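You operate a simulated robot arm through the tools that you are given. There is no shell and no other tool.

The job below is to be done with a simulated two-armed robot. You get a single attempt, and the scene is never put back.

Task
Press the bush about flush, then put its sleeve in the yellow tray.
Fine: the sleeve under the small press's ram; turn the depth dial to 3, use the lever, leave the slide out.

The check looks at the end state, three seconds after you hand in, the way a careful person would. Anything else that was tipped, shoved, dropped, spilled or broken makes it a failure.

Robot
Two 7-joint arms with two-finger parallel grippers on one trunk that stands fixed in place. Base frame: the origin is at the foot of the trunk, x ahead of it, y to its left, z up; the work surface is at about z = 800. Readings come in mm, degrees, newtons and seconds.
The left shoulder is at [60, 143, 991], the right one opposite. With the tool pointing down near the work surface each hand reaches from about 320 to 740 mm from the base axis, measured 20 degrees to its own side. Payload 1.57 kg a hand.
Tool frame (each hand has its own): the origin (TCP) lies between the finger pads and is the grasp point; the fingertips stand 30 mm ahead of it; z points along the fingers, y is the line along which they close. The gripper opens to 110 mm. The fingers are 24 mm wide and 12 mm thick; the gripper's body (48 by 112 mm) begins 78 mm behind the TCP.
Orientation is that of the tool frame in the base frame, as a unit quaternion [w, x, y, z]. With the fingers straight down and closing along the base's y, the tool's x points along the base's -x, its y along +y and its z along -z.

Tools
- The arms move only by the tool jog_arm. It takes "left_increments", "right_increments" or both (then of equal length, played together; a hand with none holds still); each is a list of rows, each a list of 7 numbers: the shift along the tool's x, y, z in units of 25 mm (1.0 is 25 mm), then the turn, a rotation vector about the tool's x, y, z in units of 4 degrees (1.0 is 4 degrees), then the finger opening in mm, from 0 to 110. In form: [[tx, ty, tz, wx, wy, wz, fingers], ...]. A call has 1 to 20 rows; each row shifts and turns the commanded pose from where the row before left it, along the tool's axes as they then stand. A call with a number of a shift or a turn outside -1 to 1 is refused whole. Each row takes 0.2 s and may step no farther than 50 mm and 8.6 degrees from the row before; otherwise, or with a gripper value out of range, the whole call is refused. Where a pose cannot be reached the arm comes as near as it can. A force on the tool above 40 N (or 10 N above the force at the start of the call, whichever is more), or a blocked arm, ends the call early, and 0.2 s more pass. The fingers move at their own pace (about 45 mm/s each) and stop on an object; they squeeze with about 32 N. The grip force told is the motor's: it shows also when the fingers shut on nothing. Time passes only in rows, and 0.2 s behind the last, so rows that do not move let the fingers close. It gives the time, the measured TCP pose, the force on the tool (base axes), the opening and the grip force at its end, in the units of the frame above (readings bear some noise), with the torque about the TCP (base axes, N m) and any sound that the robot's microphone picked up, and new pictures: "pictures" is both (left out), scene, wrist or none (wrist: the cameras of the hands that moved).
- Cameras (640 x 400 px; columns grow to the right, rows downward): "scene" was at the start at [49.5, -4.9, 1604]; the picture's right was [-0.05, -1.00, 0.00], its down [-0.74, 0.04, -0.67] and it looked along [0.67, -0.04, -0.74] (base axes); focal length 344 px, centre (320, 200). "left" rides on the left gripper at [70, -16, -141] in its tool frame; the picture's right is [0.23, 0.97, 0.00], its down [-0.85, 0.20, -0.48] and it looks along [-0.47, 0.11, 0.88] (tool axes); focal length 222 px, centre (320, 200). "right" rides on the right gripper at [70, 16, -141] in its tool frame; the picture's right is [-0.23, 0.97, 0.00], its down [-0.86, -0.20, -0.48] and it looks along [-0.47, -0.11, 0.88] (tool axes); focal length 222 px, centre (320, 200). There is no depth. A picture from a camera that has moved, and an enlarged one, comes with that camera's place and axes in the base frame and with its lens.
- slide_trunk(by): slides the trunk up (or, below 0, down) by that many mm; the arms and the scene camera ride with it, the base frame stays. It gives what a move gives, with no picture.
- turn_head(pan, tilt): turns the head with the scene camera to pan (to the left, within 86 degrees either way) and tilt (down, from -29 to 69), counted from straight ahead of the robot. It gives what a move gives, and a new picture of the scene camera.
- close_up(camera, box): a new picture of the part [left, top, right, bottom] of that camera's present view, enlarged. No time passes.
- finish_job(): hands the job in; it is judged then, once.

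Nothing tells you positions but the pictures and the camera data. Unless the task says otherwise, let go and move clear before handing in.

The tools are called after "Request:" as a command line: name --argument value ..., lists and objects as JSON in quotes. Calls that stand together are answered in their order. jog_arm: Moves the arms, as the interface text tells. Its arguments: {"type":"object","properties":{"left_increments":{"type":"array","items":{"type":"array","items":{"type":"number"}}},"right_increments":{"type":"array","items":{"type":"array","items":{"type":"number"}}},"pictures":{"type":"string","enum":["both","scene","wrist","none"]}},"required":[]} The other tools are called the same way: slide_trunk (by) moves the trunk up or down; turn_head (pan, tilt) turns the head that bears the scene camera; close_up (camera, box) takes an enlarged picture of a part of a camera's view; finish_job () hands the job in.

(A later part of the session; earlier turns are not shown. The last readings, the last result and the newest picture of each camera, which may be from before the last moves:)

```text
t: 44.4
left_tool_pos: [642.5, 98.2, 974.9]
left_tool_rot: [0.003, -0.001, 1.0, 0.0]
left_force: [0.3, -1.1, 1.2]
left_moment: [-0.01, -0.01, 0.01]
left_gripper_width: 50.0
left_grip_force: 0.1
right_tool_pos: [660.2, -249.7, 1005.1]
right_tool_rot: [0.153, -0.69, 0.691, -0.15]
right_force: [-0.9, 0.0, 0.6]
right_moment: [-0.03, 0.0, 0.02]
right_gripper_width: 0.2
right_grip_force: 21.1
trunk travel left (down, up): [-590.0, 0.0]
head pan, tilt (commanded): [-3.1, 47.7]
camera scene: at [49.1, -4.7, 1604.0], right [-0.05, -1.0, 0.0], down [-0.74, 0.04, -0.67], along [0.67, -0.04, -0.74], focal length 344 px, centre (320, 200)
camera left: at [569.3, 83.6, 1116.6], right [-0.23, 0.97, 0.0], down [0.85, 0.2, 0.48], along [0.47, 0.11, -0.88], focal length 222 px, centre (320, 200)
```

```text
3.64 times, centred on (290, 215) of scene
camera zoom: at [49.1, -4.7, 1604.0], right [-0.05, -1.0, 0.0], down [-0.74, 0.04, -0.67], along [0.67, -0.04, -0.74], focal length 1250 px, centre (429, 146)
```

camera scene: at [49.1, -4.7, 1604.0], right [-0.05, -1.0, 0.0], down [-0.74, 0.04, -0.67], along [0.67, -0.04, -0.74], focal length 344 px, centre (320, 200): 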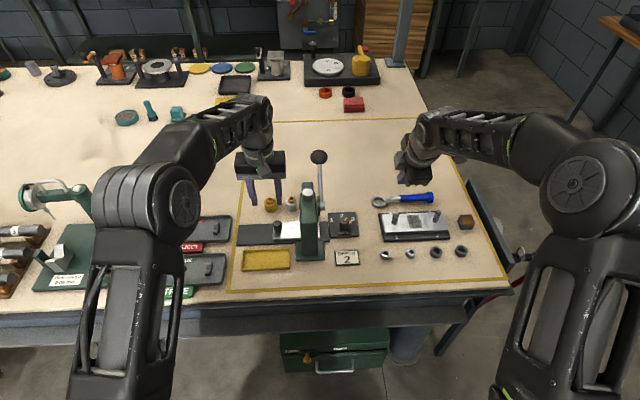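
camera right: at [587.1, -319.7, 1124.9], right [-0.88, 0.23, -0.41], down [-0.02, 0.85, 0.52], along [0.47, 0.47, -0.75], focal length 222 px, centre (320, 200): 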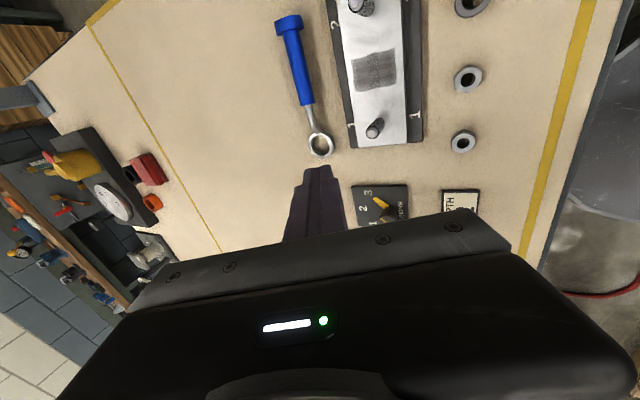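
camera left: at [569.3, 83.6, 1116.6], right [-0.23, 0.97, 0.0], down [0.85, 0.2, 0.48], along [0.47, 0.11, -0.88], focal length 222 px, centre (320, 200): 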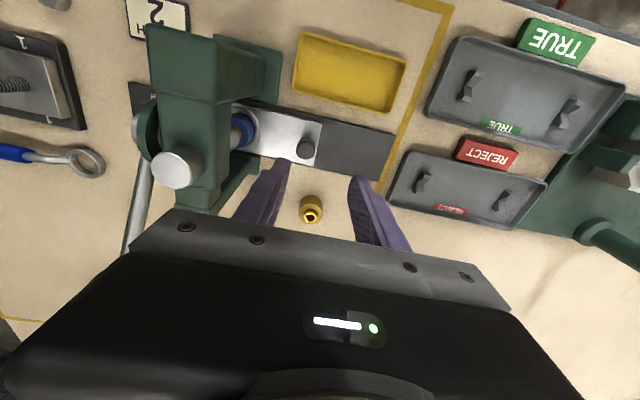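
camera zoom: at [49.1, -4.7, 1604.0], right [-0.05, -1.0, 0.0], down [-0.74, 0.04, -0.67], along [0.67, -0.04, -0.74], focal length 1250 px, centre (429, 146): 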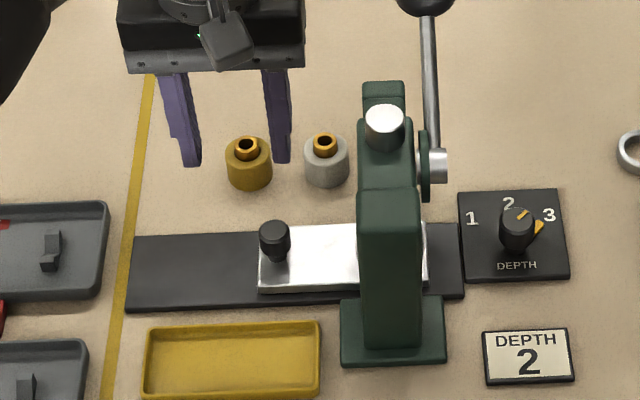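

The close view puts the knob at about (650, 83). I'll lower to just above it and re-check.

Request:
jog_arm --left_increments '[[-0.3, -0.62, 0.6, 0, 0, 0, 48], [0, 0, 1, 0, 0, 0, 48], [0, 0, 1, 0, 0, 0, 48], [0, 0, 0, 0, 0, 0, 48]]'

Request:
close_up --camera "left" --box '[220, 100, 420, 240]'

Request:
close_up --camera "scene" --box '[240, 170, 330, 250]'

```text
t: 45.4
left_tool_pos: [648.1, 82.8, 908.8]
left_tool_rot: [0.002, 0.0, 1.0, 0.001]
left_force: [-0.4, 0.5, -0.2]
left_moment: [0.0, 0.01, -0.02]
left_gripper_width: 48.1
left_grip_force: 0.1
right_tool_pos: [660.1, -248.9, 1004.1]
right_tool_rot: [0.152, -0.689, 0.692, -0.15]
right_force: [-0.2, 0.9, 0.6]
right_moment: [-0.01, 0.01, 0.0]
right_gripper_width: 0.0
right_grip_force: 21.7
trunk travel left (down, up): [-590.0, 0.0]
head pan, tilt (commanded): [-3.1, 47.7]
camera scene: at [49.3, -4.9, 1604.0], right [-0.05, -1.0, 0.0], down [-0.74, 0.04, -0.67], along [0.67, -0.04, -0.74], focal length 344 px, centre (320, 200)
camera left: at [576.6, 68.2, 1051.0], right [-0.23, 0.97, 0.0], down [0.85, 0.2, 0.48], along [0.47, 0.11, -0.88], focal length 222 px, centre (320, 200)
```

scene: 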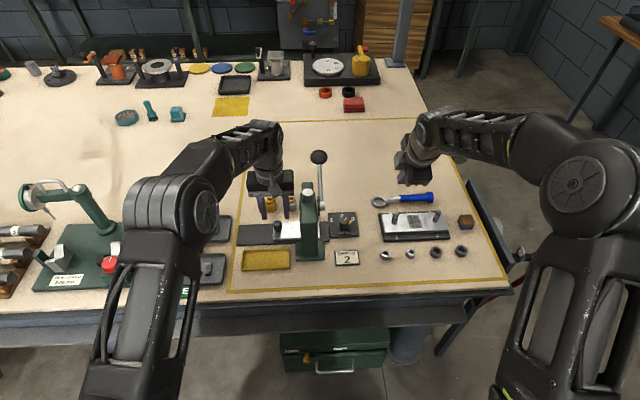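
left: 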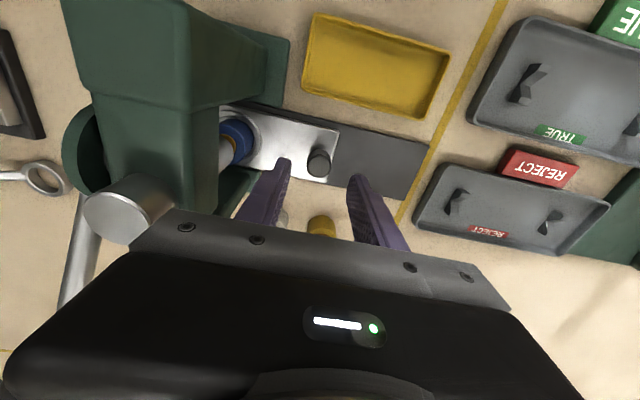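

```text
2.86 times, centred on (320, 170) of left
camera zoom: at [576.6, 68.2, 1051.0], right [-0.23, 0.97, 0.0], down [0.85, 0.2, 0.48], along [0.47, 0.11, -0.88], focal length 635 px, centre (320, 286)
```

zoom: 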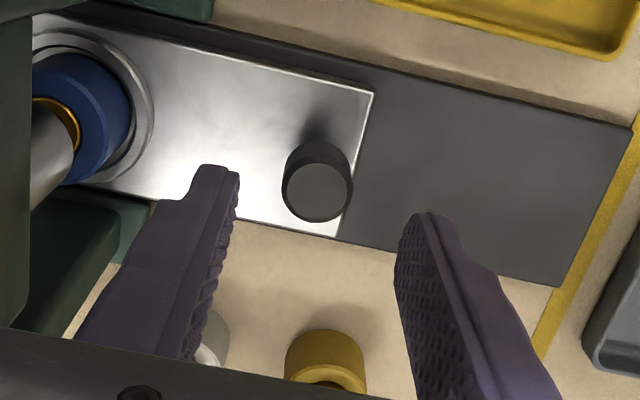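

```text
5.00 times, centred on (285, 210) of scene
camera zoom: at [49.3, -4.9, 1604.0], right [-0.05, -1.0, 0.0], down [-0.74, 0.04, -0.67], along [0.67, -0.04, -0.74], focal length 1719 px, centre (495, 150)
```

zoom: 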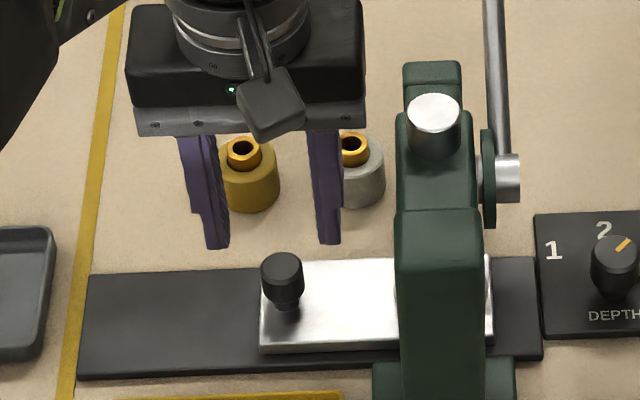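

The knob is at (650, 85). I'll correct by 2 mm, lower around it and close.

Request:
jog_arm --left_increments '[[-0.08, 0.08, 0.5, 0, 0, 0, 48], [0, 0, 0.5, 0, 0, 0, 48], [0, 0, 0.5, 0, 0, 0, 48], [0, 0, 0.45, 0, 0, 0, 48], [0, 0, 0, 0, 0, 0, 48]]' --pictures "wrist"

Request:
close_up --camera "scene" --box '[240, 170, 330, 250]'

Request:
close_up --camera "left" --box '[220, 100, 420, 240]'

```text
t: 46.6
left_tool_pos: [651.0, 85.2, 859.5]
left_tool_rot: [0.003, 0.0, 1.0, 0.001]
left_force: [0.0, -0.1, 0.3]
left_moment: [-0.03, 0.02, -0.02]
left_gripper_width: 48.2
left_grip_force: 0.0
right_tool_pos: [660.4, -249.0, 1002.6]
right_tool_rot: [0.153, -0.689, 0.693, -0.15]
right_force: [0.2, 0.3, -0.3]
right_moment: [-0.03, -0.01, 0.0]
right_gripper_width: 0.0
right_grip_force: 21.2
trunk travel left (down, up): [-590.0, 0.0]
head pan, tilt (commanded): [-3.1, 47.7]
camera left: at [579.5, 70.2, 1002.2], right [-0.23, 0.97, 0.0], down [0.85, 0.2, 0.48], along [0.47, 0.11, -0.88], focal length 222 px, centre (320, 200)
```

left: 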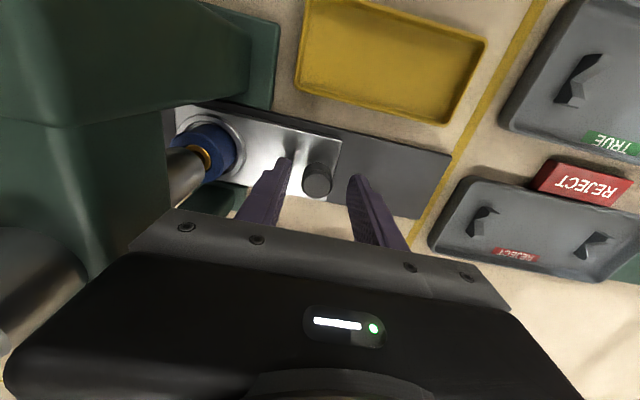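

```text
5.00 times, centred on (285, 210) of scene
camera zoom: at [49.5, -5.0, 1604.0], right [-0.05, -1.0, 0.0], down [-0.74, 0.04, -0.67], along [0.67, -0.04, -0.74], focal length 1719 px, centre (495, 150)
```

zoom: 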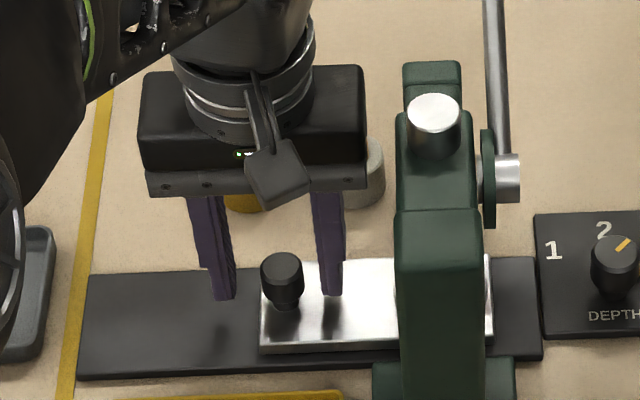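

```text
2.86 times, centred on (320, 170) of left
camera zoom: at [579.5, 70.2, 1002.2], right [-0.23, 0.97, 0.0], down [0.85, 0.2, 0.48], along [0.47, 0.11, -0.88], focal length 635 px, centre (320, 286)
```

zoom: 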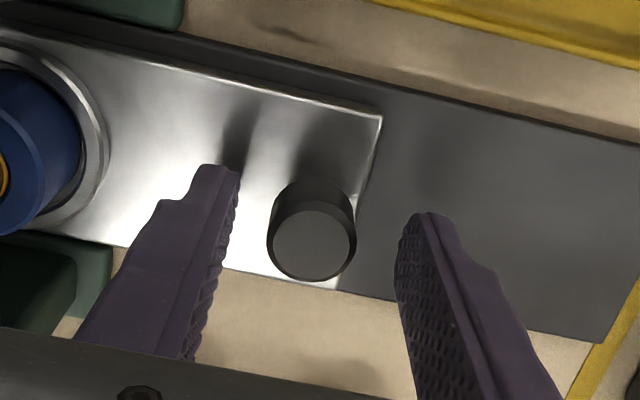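

The knob is centred. I'll close on it and begin pulling the slide to the left.

Request:
jog_arm --left_increments '[[0, 0, 0, 0, 0, 0, 15], [0, 0, 0, 0, 0, 0, 15], [0, 0, 0, 0, 0, 0, 15], [0, 0, 0, 0, 0, 0, 15], [0, 0.2, 0, 0, 0, 0, 15], [0, 0.2, 0, 0, 0, 0, 15], [0, 0, 0, 0, 0, 0, 15]]'

Request:
close_up --camera "left" --box '[120, 60, 440, 240]'

```text
t: 48.2
left_tool_pos: [650.7, 96.1, 860.3]
left_tool_rot: [0.003, -0.001, 1.0, 0.001]
left_force: [0.4, -0.1, -3.9]
left_moment: [0.0, -0.41, 0.0]
left_gripper_width: 23.7
left_grip_force: 35.7
right_tool_pos: [660.4, -249.0, 1003.4]
right_tool_rot: [0.153, -0.69, 0.692, -0.15]
right_force: [-0.3, -0.8, 0.2]
right_moment: [-0.03, 0.0, -0.01]
right_gripper_width: 0.0
right_grip_force: 21.2
trunk travel left (down, up): [-590.0, 0.0]
head pan, tilt (commanded): [-3.1, 47.7]
camera scene: at [50.0, -4.9, 1603.9], right [-0.05, -1.0, 0.0], down [-0.74, 0.04, -0.67], along [0.67, -0.04, -0.74], focal length 344 px, centre (320, 200)
camera left: at [579.6, 81.0, 1002.4], right [-0.23, 0.97, 0.0], down [0.85, 0.2, 0.48], along [0.47, 0.11, -0.88], focal length 222 px, centre (320, 200)
```

scene: 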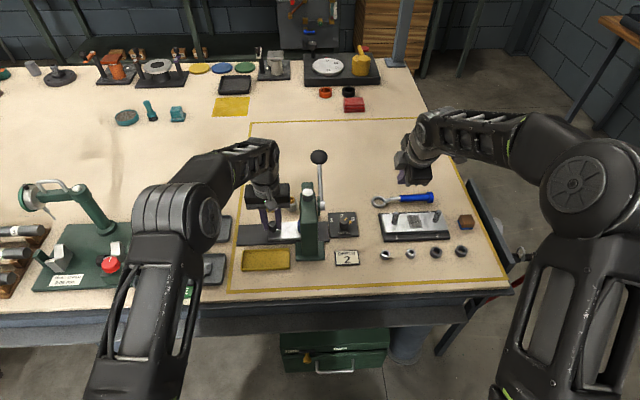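
left: 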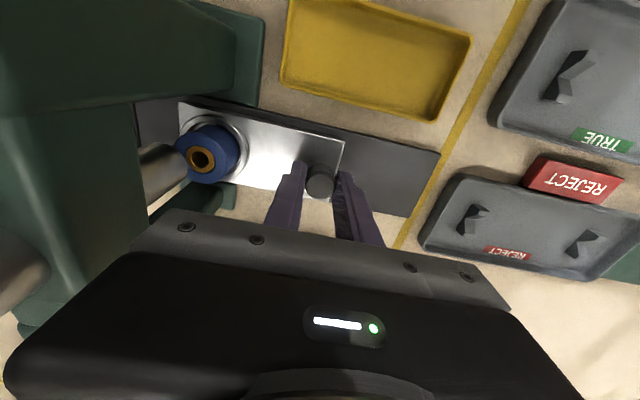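

```text
2.00 times, centred on (280, 150) of left
camera zoom: at [579.6, 81.0, 1002.4], right [-0.23, 0.97, 0.0], down [0.85, 0.2, 0.48], along [0.47, 0.11, -0.88], focal length 444 px, centre (400, 300)
```

zoom: 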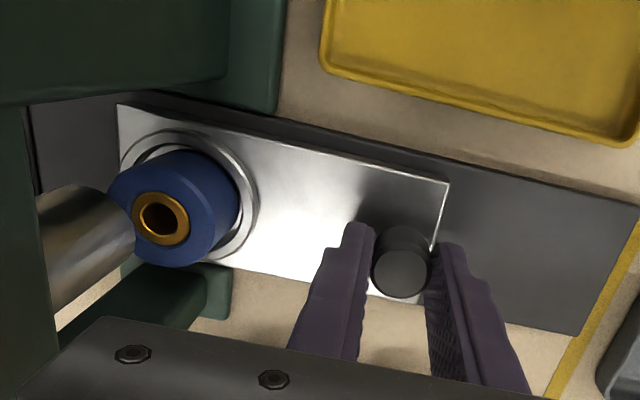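

The slide moves freely and the bush reads flush with the sleeve top. I'll keep pulling.

Request:
jog_arm --left_increments '[[0, 0.3, 0, 0, 0, 0, 15], [0, 0.3, 0, 0, 0, 0, 15], [0, 0.3, 0, 0, 0, 0, 15], [0, 0.3, 0, 0, 0, 0, 15], [0, 0.3, 0, 0, 0, 0, 15], [0, 0.3, 0, 0, 0, 0, 15], [0, 0.3, 0, 0, 0, 0, 15], [0, 0.3, 0, 0, 0, 0, 15], [0, 0, 0, 0, 0, 0, 15]]'

Request:
close_up --camera "left" --box '[120, 60, 440, 240]'

Request:
close_up --camera "scene" --box '[230, 170, 340, 270]'

```text
t: 50.2
left_tool_pos: [650.0, 156.8, 860.1]
left_tool_rot: [0.001, -0.002, 1.0, 0.0]
left_force: [-2.4, -0.2, -3.9]
left_moment: [0.0, 0.84, 0.04]
left_gripper_width: 23.5
left_grip_force: 35.9
right_tool_pos: [661.0, -248.6, 1003.7]
right_tool_rot: [0.152, -0.689, 0.692, -0.151]
right_force: [0.3, -0.6, -0.3]
right_moment: [0.03, 0.01, 0.0]
right_gripper_width: 0.0
right_grip_force: 21.6
trunk travel left (down, up): [-590.0, 0.0]
head pan, tilt (commanded): [-3.1, 47.7]
camera scene: at [50.0, -4.8, 1604.0], right [-0.05, -1.0, 0.0], down [-0.74, 0.04, -0.67], along [0.67, -0.04, -0.74], focal length 344 px, centre (320, 200)
camera left: at [579.7, 141.4, 1002.5], right [-0.23, 0.97, 0.0], down [0.85, 0.2, 0.48], along [0.47, 0.11, -0.88], focal length 222 px, centre (320, 200)
```

scene: 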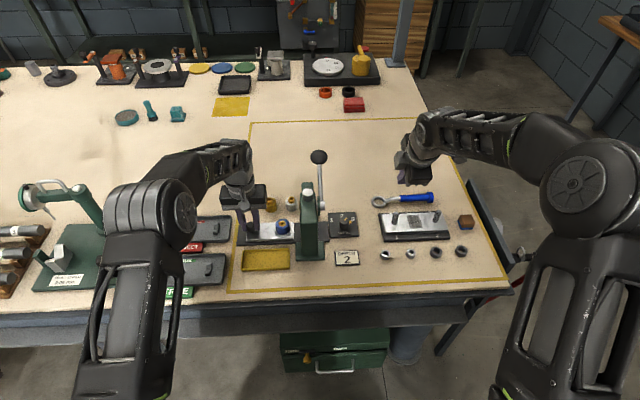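
left: 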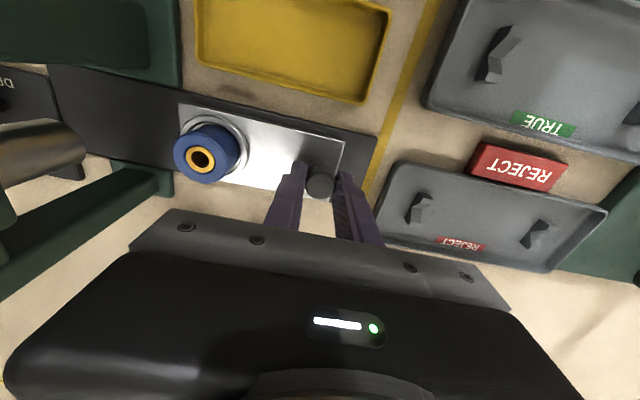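

```text
2.00 times, centred on (280, 150) of left
camera zoom: at [579.7, 141.4, 1002.5], right [-0.23, 0.97, 0.0], down [0.85, 0.2, 0.48], along [0.47, 0.11, -0.88], focal length 444 px, centre (400, 300)
```

zoom: 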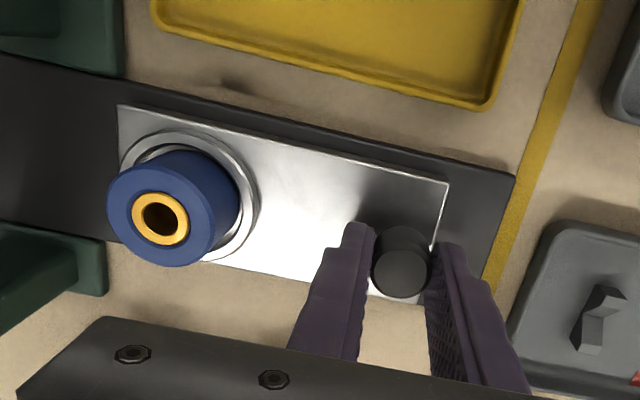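

```text
4.00 times, centred on (285, 220) of scene
camera zoom: at [50.0, -4.8, 1604.0], right [-0.05, -1.0, 0.0], down [-0.74, 0.04, -0.67], along [0.67, -0.04, -0.74], focal length 1375 px, centre (460, 120)
```

zoom: 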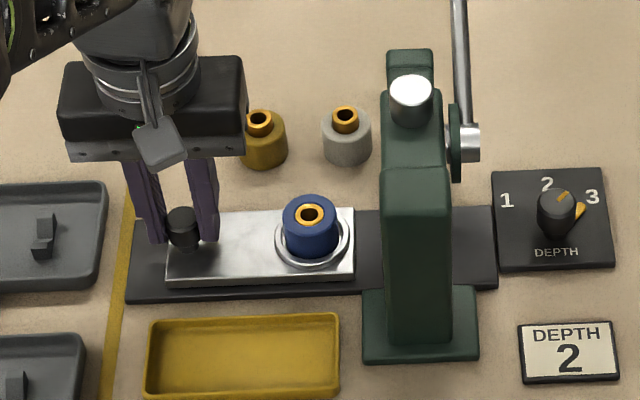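

The slide is about 72 mm out with roughly 25 mm of track left. I'll pull slowly towards the end stop.

Request:
jog_arm --left_increments '[[0, 0.2, 0, 0, 0, 0, 15], [0, 0.2, 0, 0, 0, 0, 15], [0, 0.2, 0, 0, 0, 0, 15], [0, 0.2, 0, 0, 0, 0, 15], [0, 0, 0, 0, 0, 0, 15]]' --pictures "wrist"

Request:
close_up --camera "scene" --box '[230, 170, 340, 270]'

```text
t: 51.4
left_tool_pos: [650.4, 176.3, 860.4]
left_tool_rot: [0.001, 0.001, 1.0, 0.001]
left_force: [-6.4, -0.9, -10.3]
left_moment: [0.01, -0.57, -0.06]
left_gripper_width: 23.3
left_grip_force: 36.0
right_tool_pos: [660.6, -247.4, 1005.0]
right_tool_rot: [0.152, -0.689, 0.692, -0.15]
right_force: [-0.8, 0.0, 0.0]
right_moment: [-0.01, 0.0, 0.0]
right_gripper_width: 0.0
right_grip_force: 21.5
trunk travel left (down, up): [-590.0, 0.0]
head pan, tilt (commanded): [-3.1, 47.7]
camera left: at [579.8, 161.3, 1002.5], right [-0.23, 0.97, 0.0], down [0.85, 0.2, 0.48], along [0.47, 0.11, -0.88], focal length 222 px, centre (320, 200)
```

left: 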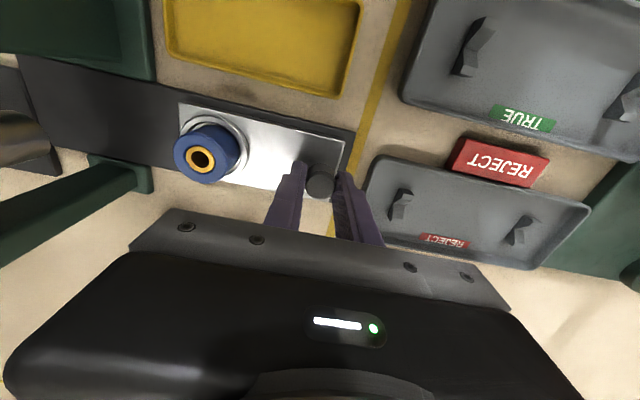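

```text
4.00 times, centred on (285, 220) of scene
camera zoom: at [49.8, -4.7, 1603.9], right [-0.05, -1.0, 0.0], down [-0.74, 0.04, -0.67], along [0.67, -0.04, -0.74], focal length 1375 px, centre (460, 120)
```

zoom: 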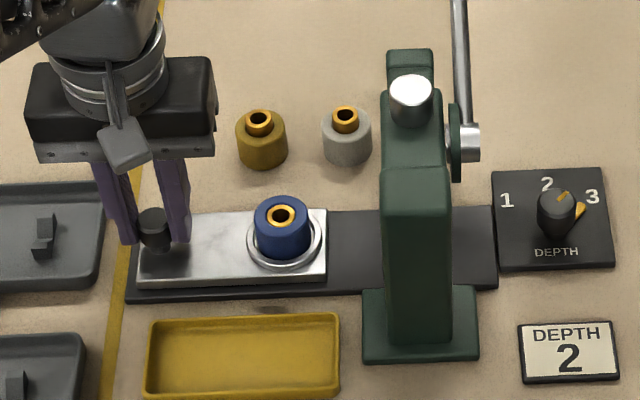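

It is about 91 mm out and nearly at the track end. I'll try a few millimetres more to feel for the stop.

Request:
jog_arm --left_increments '[[0, 0.1, 0, 0, 0, 0, 15], [0, 0.1, 0, 0, 0, 0, 15], [0, 0.1, 0, 0, 0, 0, 15], [0, 0, 0, 0, 0, 0, 15]]' --pictures "wrist"

Request:
close_up --camera "scene" --box '[230, 170, 340, 270]'

```text
t: 52.4
left_tool_pos: [650.7, 184.0, 860.3]
left_tool_rot: [0.001, 0.0, 1.0, 0.001]
left_force: [-5.2, -0.5, -12.2]
left_moment: [-0.04, -0.08, -0.02]
left_gripper_width: 23.6
left_grip_force: 35.6
right_tool_pos: [661.4, -248.0, 1004.1]
right_tool_rot: [0.152, -0.689, 0.692, -0.151]
right_force: [0.2, 0.4, -0.1]
right_moment: [0.01, 0.01, -0.02]
right_gripper_width: 0.1
right_grip_force: 21.2
trunk travel left (down, up): [-590.0, 0.0]
head pan, tilt (commanded): [-3.1, 47.7]
camera left: at [579.8, 168.7, 1002.5], right [-0.23, 0.97, 0.0], down [0.85, 0.2, 0.48], along [0.47, 0.11, -0.88], focal length 222 px, centre (320, 200)
```

left: 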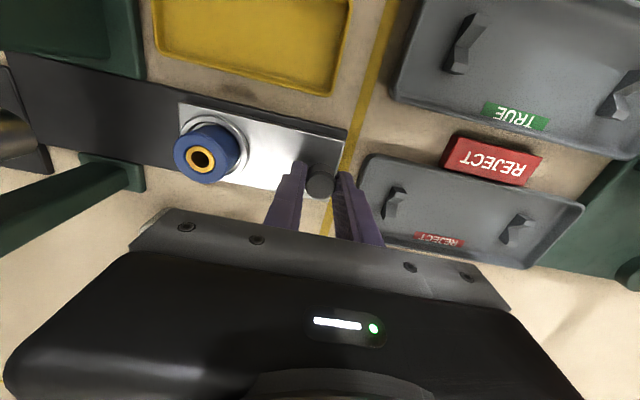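

```text
4.00 times, centred on (285, 220) of scene
camera zoom: at [50.2, -4.6, 1603.9], right [-0.05, -1.0, 0.0], down [-0.74, 0.04, -0.67], along [0.67, -0.04, -0.74], focal length 1375 px, centre (460, 120)
```

zoom: 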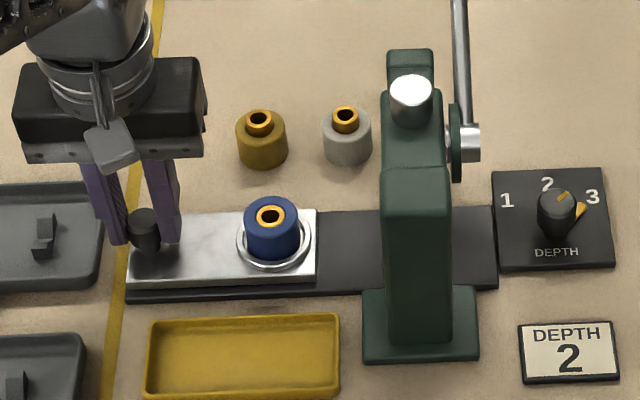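

The slide's end is now level with the track end, about 99 mm out. I'll release the knob with a small opening, since the reject tray is close, then lift and move over the blue sleeve.

Request:
jog_arm --left_increments '[[0, 0, 0, 0, 0, 0, 34], [0, 0, 0, 0, 0, 0, 34], [0, 0, -0.5, 0, 0, 0, 34], [0, 0, -1, 0, 0, 0, 34], [0, 0, -1, 0, 0, 0, 34], [0, 0, -1, 0, 0, 0, 50], [0, -1, 0, 0, 0, 0, 62], [0, -1, 0, 0, 0, 0, 62], [0, -1, 0, 0, 0, 0, 62], [0, -0.7, 0, 0, 0, 0, 62], [0, 0, 0, 0, 0, 0, 62]]'

Request:
close_up --camera "left" --box '[200, 80, 440, 240]'

Request:
close_up --camera "scene" --box '[230, 170, 340, 270]'

```text
t: 54.8
left_tool_pos: [651.3, 89.4, 948.8]
left_tool_rot: [0.002, -0.001, 1.0, 0.001]
left_force: [0.3, -0.8, -0.6]
left_moment: [-0.02, 0.01, 0.0]
left_gripper_width: 61.8
left_grip_force: 0.1
right_tool_pos: [660.6, -248.7, 1004.4]
right_tool_rot: [0.153, -0.69, 0.692, -0.15]
right_force: [-0.2, 0.1, 0.0]
right_moment: [0.02, -0.01, 0.01]
right_gripper_width: 0.0
right_grip_force: 21.6
trunk travel left (down, up): [-590.0, 0.0]
head pan, tilt (commanded): [-3.1, 47.7]
camera scene: at [49.6, -4.8, 1604.0], right [-0.05, -1.0, 0.0], down [-0.74, 0.04, -0.67], along [0.67, -0.04, -0.74], focal length 344 px, centre (320, 200)
camera left: at [579.5, 75.5, 1090.2], right [-0.23, 0.97, 0.0], down [0.85, 0.2, 0.48], along [0.47, 0.11, -0.88], focal length 222 px, centre (320, 200)
```

scene: 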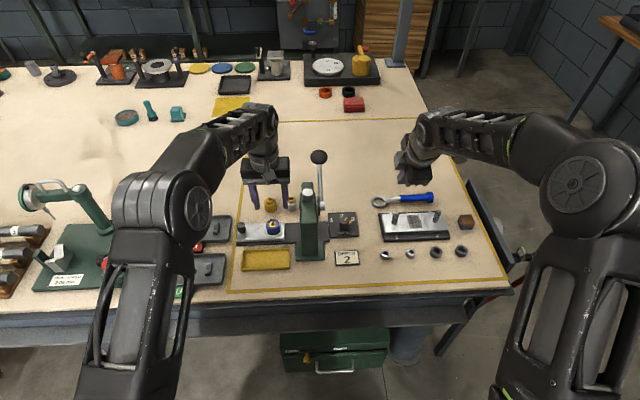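
left: 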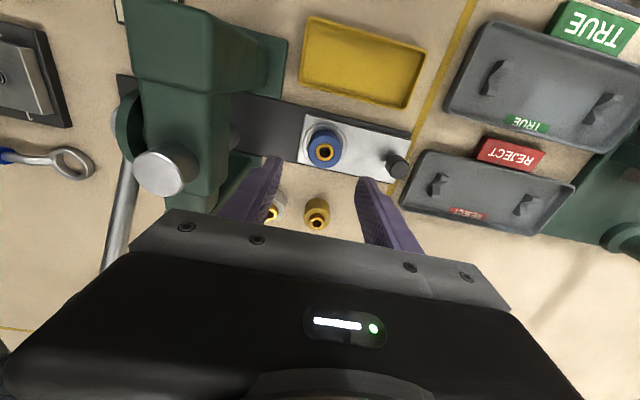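

```text
2.50 times, centred on (320, 160) of left
camera zoom: at [579.5, 75.5, 1090.2], right [-0.23, 0.97, 0.0], down [0.85, 0.2, 0.48], along [0.47, 0.11, -0.88], focal length 555 px, centre (320, 300)
```

zoom: 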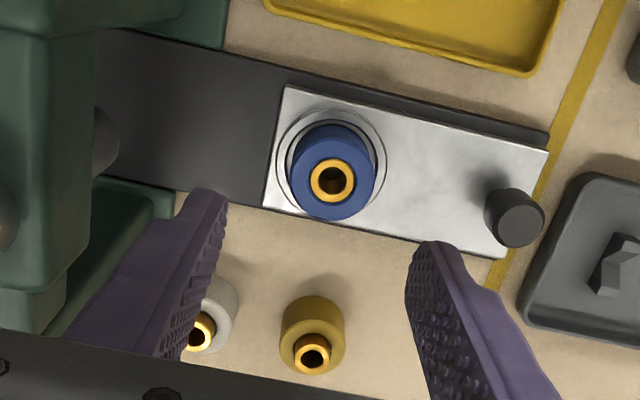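

```text
4.00 times, centred on (285, 220) of scene
camera zoom: at [49.6, -4.8, 1604.0], right [-0.05, -1.0, 0.0], down [-0.74, 0.04, -0.67], along [0.67, -0.04, -0.74], focal length 1375 px, centre (460, 120)
```

zoom: 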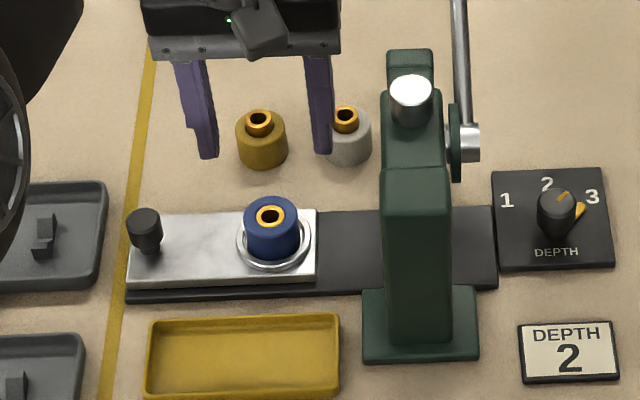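

The sleeve sits clear in its nest on the pulled-out slide. I'll zoom in to judge how flush the bush is before picking it up.

Request:
close_up --camera "left" --box '[300, 115, 350, 170]'

Request:
close_up --camera "scene" --box '[262, 210, 292, 240]'

```text
7.27 times, centred on (325, 142) of left
camera zoom: at [579.5, 75.5, 1090.2], right [-0.23, 0.97, 0.0], down [0.85, 0.2, 0.48], along [0.47, 0.11, -0.88], focal length 1615 px, centre (284, 618)
```

zoom: 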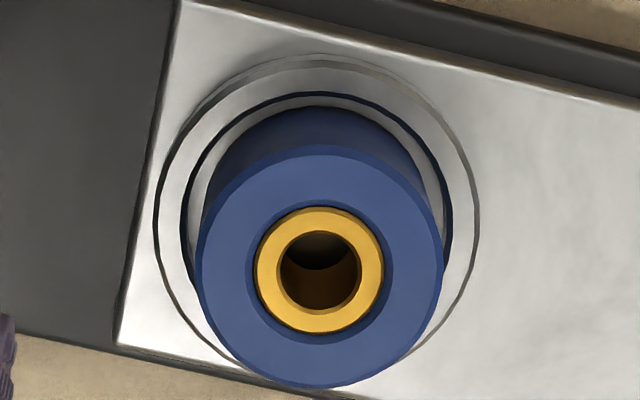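

```text
13.33 times, centred on (277, 225) of scene
camera zoom: at [49.6, -4.8, 1604.0], right [-0.05, -1.0, 0.0], down [-0.74, 0.04, -0.67], along [0.67, -0.04, -0.74], focal length 4584 px, centre (893, -133)
```

zoom: 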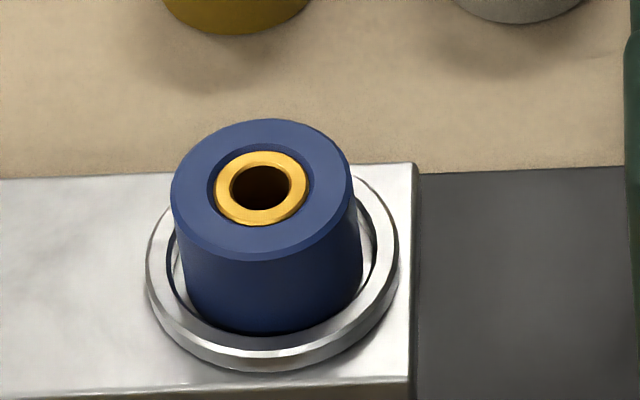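

The bush is flush with the sleeve face. The sleeve is at about (651, 96), so I'll centre on it and lower.

Request:
jog_arm --left_increments '[[0, 0.25, 0.5, 0, 0, 0, 62], [0, 0, 1, 0, 0, 0, 62], [0, 0, 0.7, 0, 0, 0, 62], [0, 0, 0, 0, 0, 0, 62]]' --pictures "wrist"

Request:
close_up --camera "left" --box '[220, 100, 420, 240]'

Request:
close_up --camera "scene" --box '[230, 170, 340, 270]'

```text
t: 55.8
left_tool_pos: [652.4, 96.2, 893.0]
left_tool_rot: [0.002, 0.0, 1.0, 0.001]
left_force: [0.6, -0.2, -0.2]
left_moment: [0.0, -0.02, 0.02]
left_gripper_width: 61.8
left_grip_force: 0.1
right_tool_pos: [660.3, -249.2, 1003.7]
right_tool_rot: [0.152, -0.689, 0.692, -0.151]
right_force: [-1.1, -0.1, -0.4]
right_moment: [-0.02, 0.01, -0.01]
right_gripper_width: 0.1
right_grip_force: 21.1
trunk travel left (down, up): [-590.0, 0.0]
head pan, tilt (commanded): [-3.1, 47.7]
camera left: at [580.0, 81.7, 1034.7], right [-0.23, 0.97, 0.0], down [0.85, 0.2, 0.48], along [0.47, 0.11, -0.88], focal length 222 px, centre (320, 200)
```

left: 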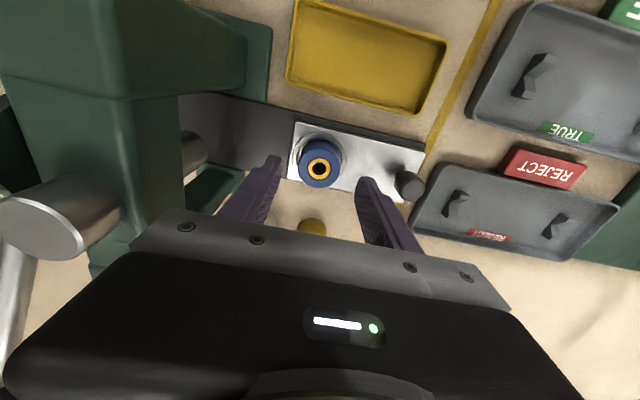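

```text
2.86 times, centred on (320, 170) of left
camera zoom: at [580.0, 81.7, 1034.7], right [-0.23, 0.97, 0.0], down [0.85, 0.2, 0.48], along [0.47, 0.11, -0.88], focal length 635 px, centre (320, 286)
```

zoom: 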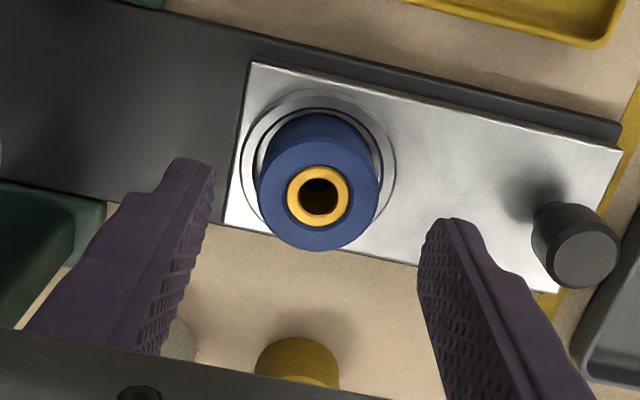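

```text
4.00 times, centred on (285, 220) of scene
camera zoom: at [49.5, -5.1, 1604.0], right [-0.05, -1.0, 0.0], down [-0.74, 0.04, -0.67], along [0.67, -0.04, -0.74], focal length 1375 px, centre (460, 120)
```

zoom: 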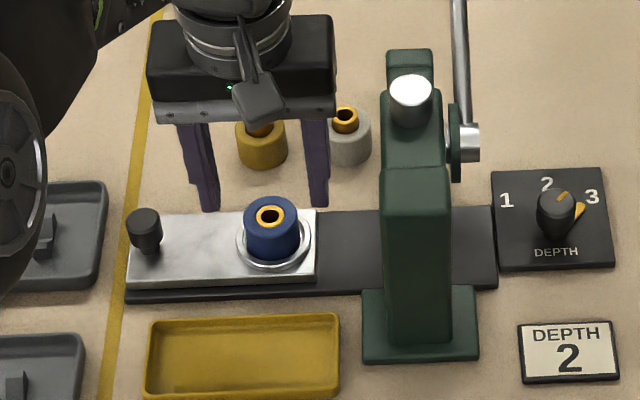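

It's aligned to within about 1 mm. I'll lower the remaining 37 mm and grip the sleeve.

Request:
jog_arm --left_increments '[[0, 0, 0.5, 0, 0, 0, 62], [0, 0, 0.5, 0, 0, 0, 62], [0, 0, 0.45, 0, 0, 0, 62], [0, 0, 0, 0, 0, 0, 62], [0, 0, 0, 0, 0, 0, 32], [0, 0, 0, 0, 0, 0, 30], [0, 0, 0, 0, 0, 0, 30], [0, 0, 0, 0, 0, 0, 30]]' --pictures "wrist"

Request:
close_up --camera "left" --box '[220, 100, 420, 240]'

Request:
close_up --camera "scene" --box '[230, 170, 340, 270]'

```text
t: 57.6
left_tool_pos: [650.8, 96.7, 857.2]
left_tool_rot: [0.002, 0.0, 1.0, 0.001]
left_force: [0.0, 1.4, 0.3]
left_moment: [-0.02, 0.0, -0.01]
left_gripper_width: 36.8
left_grip_force: 32.0
right_tool_pos: [661.4, -249.8, 1004.3]
right_tool_rot: [0.152, -0.689, 0.693, -0.15]
right_force: [0.8, 0.0, 0.5]
right_moment: [0.02, 0.01, -0.03]
right_gripper_width: 0.1
right_grip_force: 21.2
trunk travel left (down, up): [-590.0, 0.0]
head pan, tilt (commanded): [-3.1, 47.7]
camera left: at [579.9, 81.8, 999.3], right [-0.23, 0.97, 0.0], down [0.85, 0.2, 0.48], along [0.47, 0.11, -0.88], focal length 222 px, centre (320, 200)
```

left: 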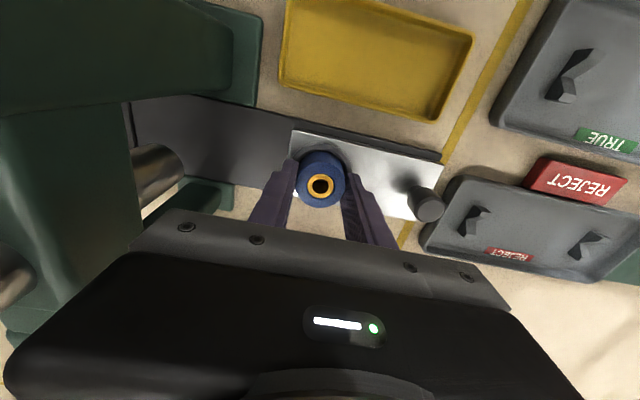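

```text
2.86 times, centred on (320, 170) of left
camera zoom: at [579.9, 81.8, 999.3], right [-0.23, 0.97, 0.0], down [0.85, 0.2, 0.48], along [0.47, 0.11, -0.88], focal length 635 px, centre (320, 286)
```

zoom: 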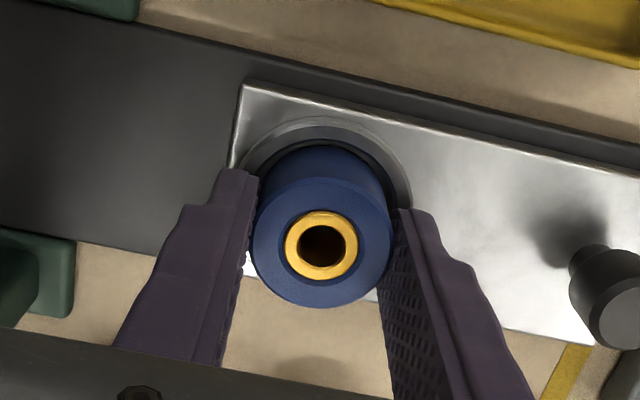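

```text
4.00 times, centred on (285, 220) of scene
camera zoom: at [49.6, -4.9, 1604.0], right [-0.05, -1.0, 0.0], down [-0.74, 0.04, -0.67], along [0.67, -0.04, -0.74], focal length 1375 px, centre (460, 120)
```

zoom: 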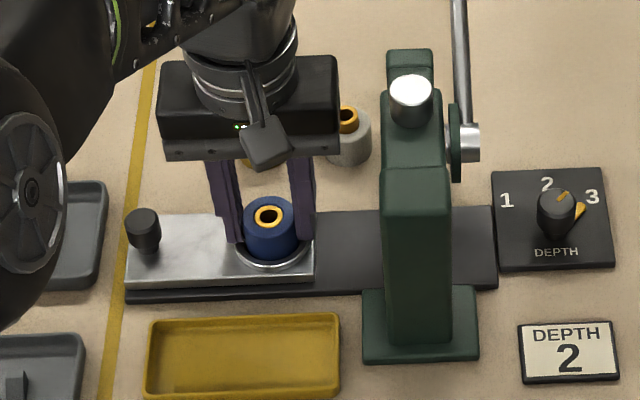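

Gripped at 36.8 mm. I'll lift straight out of the nest.

Request:
jog_arm --left_increments '[[0, 0, -0.3, 0, 0, 0, 30], [0, 0, -0.4, 0, 0, 0, 30], [0, 0, -0.5, 0, 0, 0, 30], [0, 0, -0.6, 0, 0, 0, 30], [0, 0, -0.6, 0, 0, 0, 30], [0, 0, -0.6, 0, 0, 0, 30], [0, 0, 0, 0, 0, 0, 30]]'

Request:
close_up --camera "scene" --box '[230, 150, 340, 270]'

Request:
close_up --camera "left" --box '[220, 60, 460, 240]'

```text
t: 59.2
left_tool_pos: [650.6, 96.6, 932.1]
left_tool_rot: [0.002, 0.001, 1.0, 0.0]
left_force: [0.7, 0.5, -1.8]
left_moment: [0.0, -0.01, -0.01]
left_gripper_width: 37.0
left_grip_force: 32.4
right_tool_pos: [661.7, -248.1, 1003.8]
right_tool_rot: [0.152, -0.689, 0.692, -0.151]
right_force: [-0.5, -0.4, 0.3]
right_moment: [0.03, 0.05, 0.04]
right_gripper_width: 0.0
right_grip_force: 21.4
trunk travel left (down, up): [-590.0, 0.0]
head pan, tilt (commanded): [-3.1, 47.7]
camera scene: at [50.0, -4.9, 1603.9], right [-0.05, -1.0, 0.0], down [-0.74, 0.04, -0.67], along [0.67, -0.04, -0.74], focal length 344 px, centre (320, 200)
camera left: at [579.5, 81.8, 1074.4], right [-0.23, 0.97, 0.0], down [0.85, 0.2, 0.48], along [0.47, 0.11, -0.88], focal length 222 px, centre (320, 200)
```

scene: 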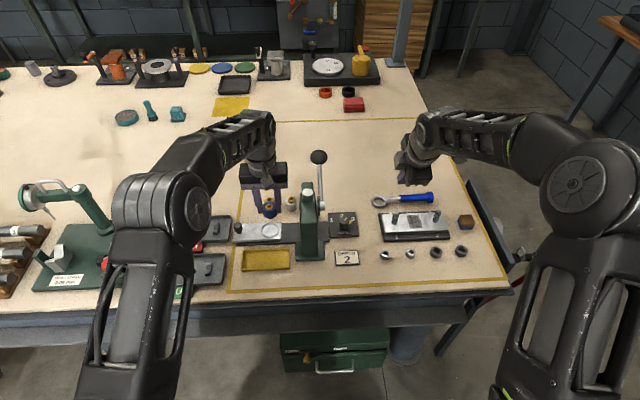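
left: 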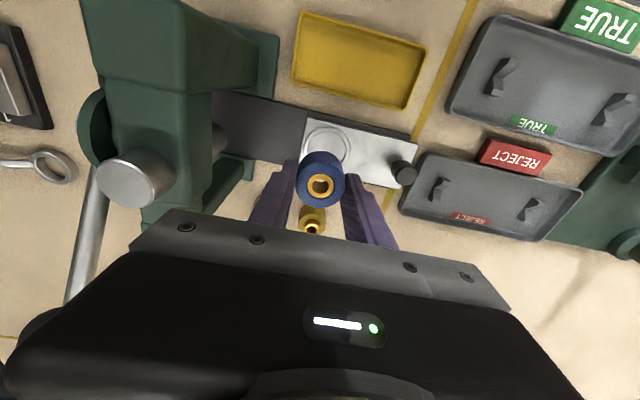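

```text
3.33 times, centred on (285, 210) of scene
camera zoom: at [50.0, -4.9, 1603.9], right [-0.05, -1.0, 0.0], down [-0.74, 0.04, -0.67], along [0.67, -0.04, -0.74], focal length 1146 px, centre (437, 167)
```

zoom: 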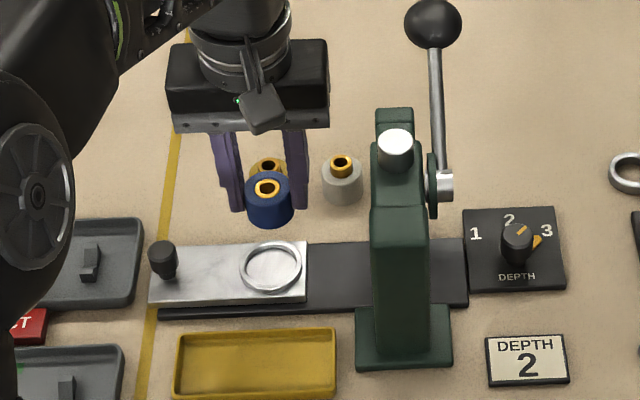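

```text
2.22 times, centred on (340, 150) of left
camera zoom: at [579.5, 81.8, 1074.4], right [-0.23, 0.97, 0.0], down [0.85, 0.2, 0.48], along [0.47, 0.11, -0.88], focal length 494 px, centre (276, 311)
```

zoom: 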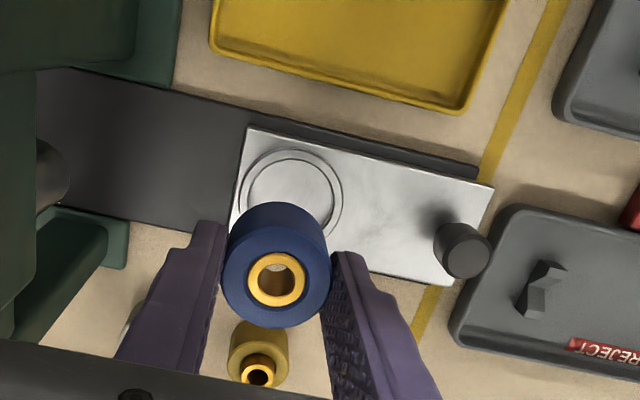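

The sleeve is out of the nest. I place the yellow tray at x 530–586, y 52–178, so I'll carry the sleeve over its centre at about (558, 115), and also check that the slide is not still drifting.

Request:
jog_arm --left_increments '[[0.6, 0.12, 0, 0, 0, 0, 30], [0.8, 0.16, 0, 0, 0, 0, 30], [0.8, 0.16, 0, 0, 0, 0, 30], [0.8, 0.16, 0, 0, 0, 0, 30], [0.7, 0.14, 0, 0, 0, 0, 30], [0, 0, 0, 0, 0, 0, 30]]'

Request:
close_up --camera "left" --box '[200, 40, 460, 240]'

Request:
close_up --camera "scene" --box '[230, 180, 340, 290]'

```text
t: 60.6
left_tool_pos: [558.2, 115.6, 932.6]
left_tool_rot: [0.002, 0.0, 1.0, 0.0]
left_force: [-0.5, 0.0, -1.8]
left_moment: [0.0, 0.01, -0.01]
left_gripper_width: 36.6
left_grip_force: 32.0
right_tool_pos: [660.6, -249.0, 1003.3]
right_tool_rot: [0.153, -0.689, 0.692, -0.151]
right_force: [-0.4, 0.3, 0.1]
right_moment: [0.01, -0.02, -0.01]
right_gripper_width: 0.0
right_grip_force: 21.6
trunk travel left (down, up): [-590.0, 0.0]
head pan, tilt (commanded): [-3.1, 47.7]
camera scene: at [50.1, -5.0, 1603.9], right [-0.05, -1.0, 0.0], down [-0.74, 0.04, -0.67], along [0.67, -0.04, -0.74], focal length 344 px, centre (320, 200)
camera left: at [486.6, 100.2, 1073.6], right [-0.23, 0.97, 0.0], down [0.85, 0.2, 0.48], along [0.47, 0.11, -0.88], focal length 222 px, centre (320, 200)
```

scene: 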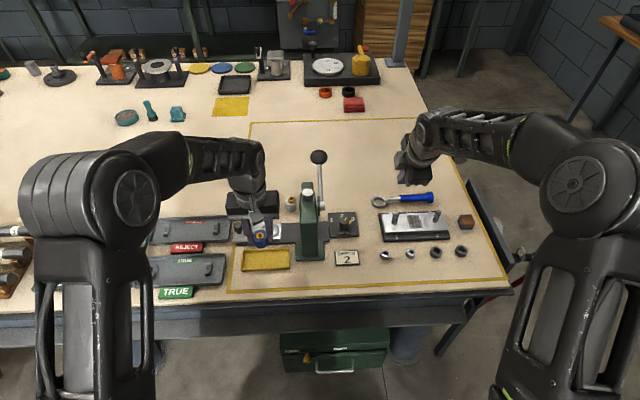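
left: 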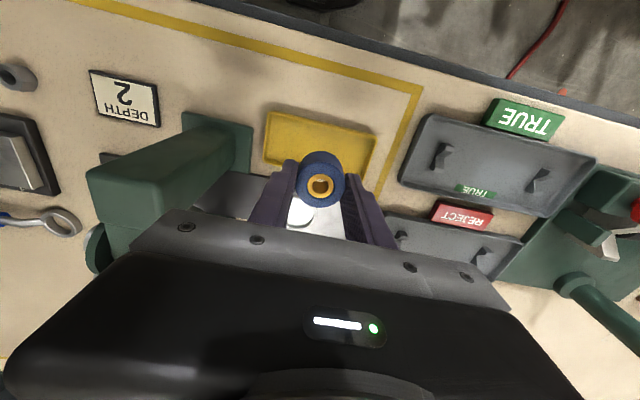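

```text
2.00 times, centred on (330, 140) of left
camera zoom: at [486.6, 100.2, 1073.6], right [-0.23, 0.97, 0.0], down [0.85, 0.2, 0.48], along [0.47, 0.11, -0.88], focal length 444 px, centre (300, 320)
```

zoom: 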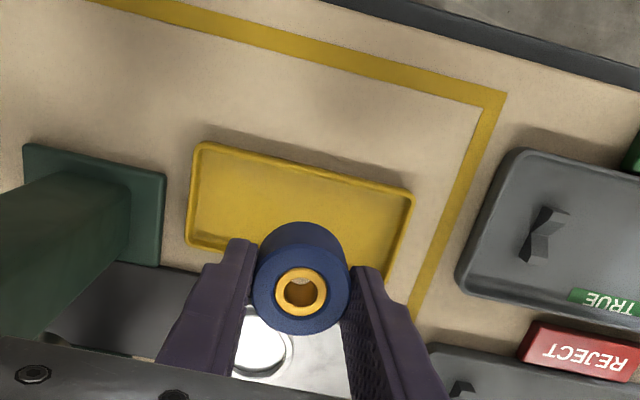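

```text
3.64 times, centred on (285, 235) of scene
camera zoom: at [50.1, -5.0, 1603.9], right [-0.05, -1.0, 0.0], down [-0.74, 0.04, -0.67], along [0.67, -0.04, -0.74], focal length 1250 px, centre (447, 73)
```

zoom: 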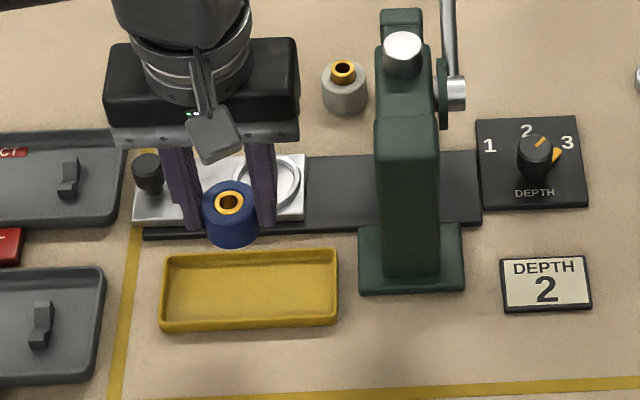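

The slide is stable and the sleeve is over the tray centre. I'll lower it partway and check its clearance to the tray.

Request:
jog_arm --left_increments '[[-0.04, 0, 0.6, 0, 0, 0, 30], [0, 0, 0.7, 0, 0, 0, 30], [0, 0, 0.7, 0, 0, 0, 30], [0, 0, 0.4, 0, 0, 0, 30], [0, 0, 0, 0, 0, 0, 30]]'

Request:
close_up --camera "left" --box '[200, 40, 460, 240]'

Request:
close_up --camera "scene" --box '[230, 200, 320, 290]'

```text
t: 61.8
left_tool_pos: [559.0, 115.6, 871.3]
left_tool_rot: [0.002, 0.001, 1.0, -0.001]
left_force: [0.2, 0.0, -2.4]
left_moment: [-0.01, -0.02, -0.02]
left_gripper_width: 36.7
left_grip_force: 32.3
right_tool_pos: [660.8, -249.3, 1003.6]
right_tool_rot: [0.153, -0.689, 0.692, -0.151]
right_force: [0.6, 0.7, 0.0]
right_moment: [0.04, 0.02, 0.0]
right_gripper_width: 0.0
right_grip_force: 21.3
trunk travel left (down, up): [-590.0, 0.0]
head pan, tilt (commanded): [-3.1, 47.7]
camera scene: at [49.8, -4.9, 1603.9], right [-0.05, -1.0, 0.0], down [-0.74, 0.04, -0.67], along [0.67, -0.04, -0.74], focal length 344 px, centre (320, 200)
camera left: at [488.1, 100.2, 1013.3], right [-0.23, 0.97, 0.0], down [0.85, 0.2, 0.48], along [0.47, 0.11, -0.88], focal length 222 px, centre (320, 200)
```

scene: 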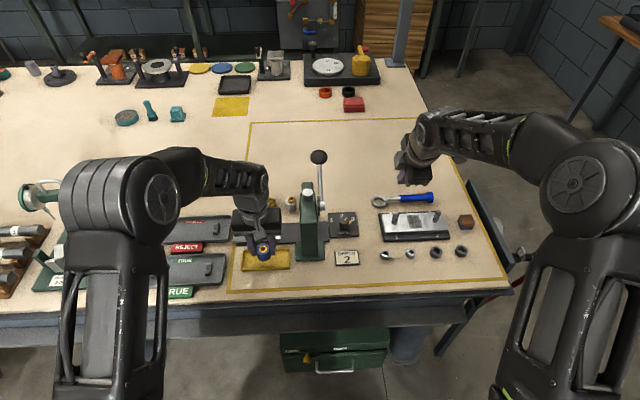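
left: 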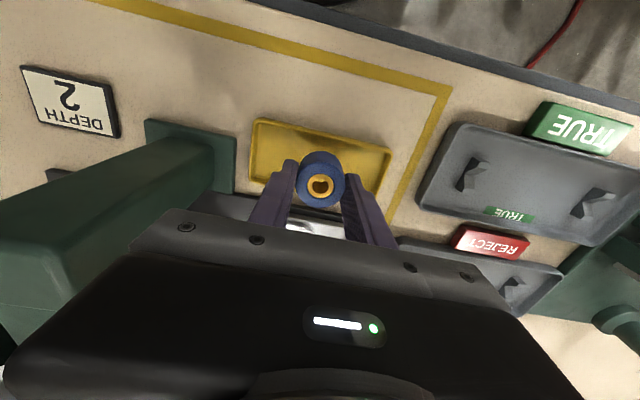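

```text
2.00 times, centred on (330, 140) of left
camera zoom: at [488.1, 100.2, 1013.3], right [-0.23, 0.97, 0.0], down [0.85, 0.2, 0.48], along [0.47, 0.11, -0.88], focal length 444 px, centre (300, 320)
```

zoom: 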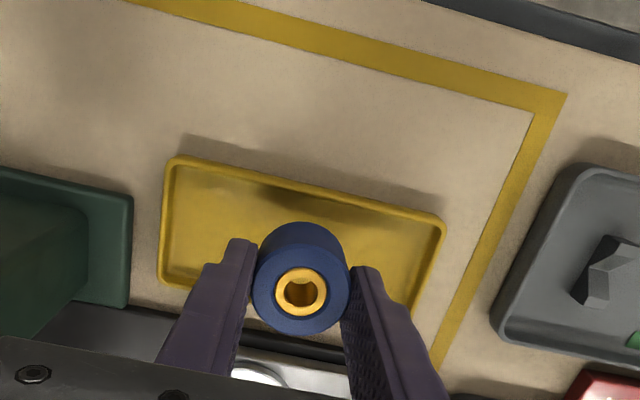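

```text
4.44 times, centred on (275, 245) of scene
camera zoom: at [49.8, -4.9, 1603.9], right [-0.05, -1.0, 0.0], down [-0.74, 0.04, -0.67], along [0.67, -0.04, -0.74], focal length 1528 px, centre (520, 0)
```

zoom: 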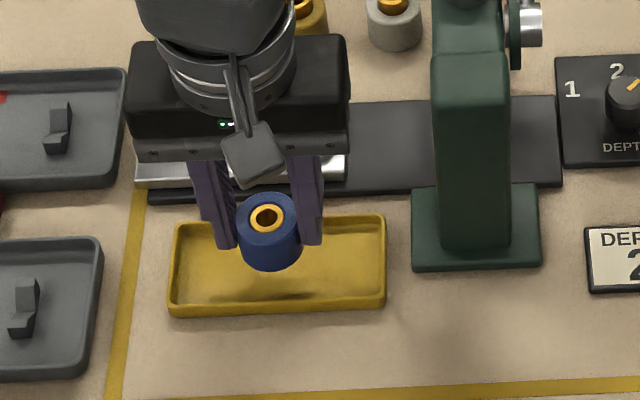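

The sleeve is inside the tray outline. I'll keep lowering in small steps and feel for the tray floor.

Request:
jog_arm --left_increments '[[0, 0, 0.2, 0, 0, 0, 30], [0, 0, 0.2, 0, 0, 0, 30], [0, 0, 0, 0, 0, 0, 30]]' --pictures "none"

```text
t: 62.6
left_tool_pos: [558.8, 114.7, 862.6]
left_tool_rot: [0.002, 0.001, 1.0, 0.0]
left_force: [-0.2, 1.3, -1.7]
left_moment: [0.01, -0.02, 0.07]
left_gripper_width: 37.0
left_grip_force: 32.0
right_tool_pos: [661.6, -248.0, 1002.2]
right_tool_rot: [0.151, -0.69, 0.692, -0.15]
right_force: [-0.3, 0.0, -0.5]
right_moment: [0.03, 0.03, 0.02]
right_gripper_width: 0.2
right_grip_force: 21.5
trunk travel left (down, up): [-590.0, 0.0]
head pan, tilt (commanded): [-3.1, 47.7]
```

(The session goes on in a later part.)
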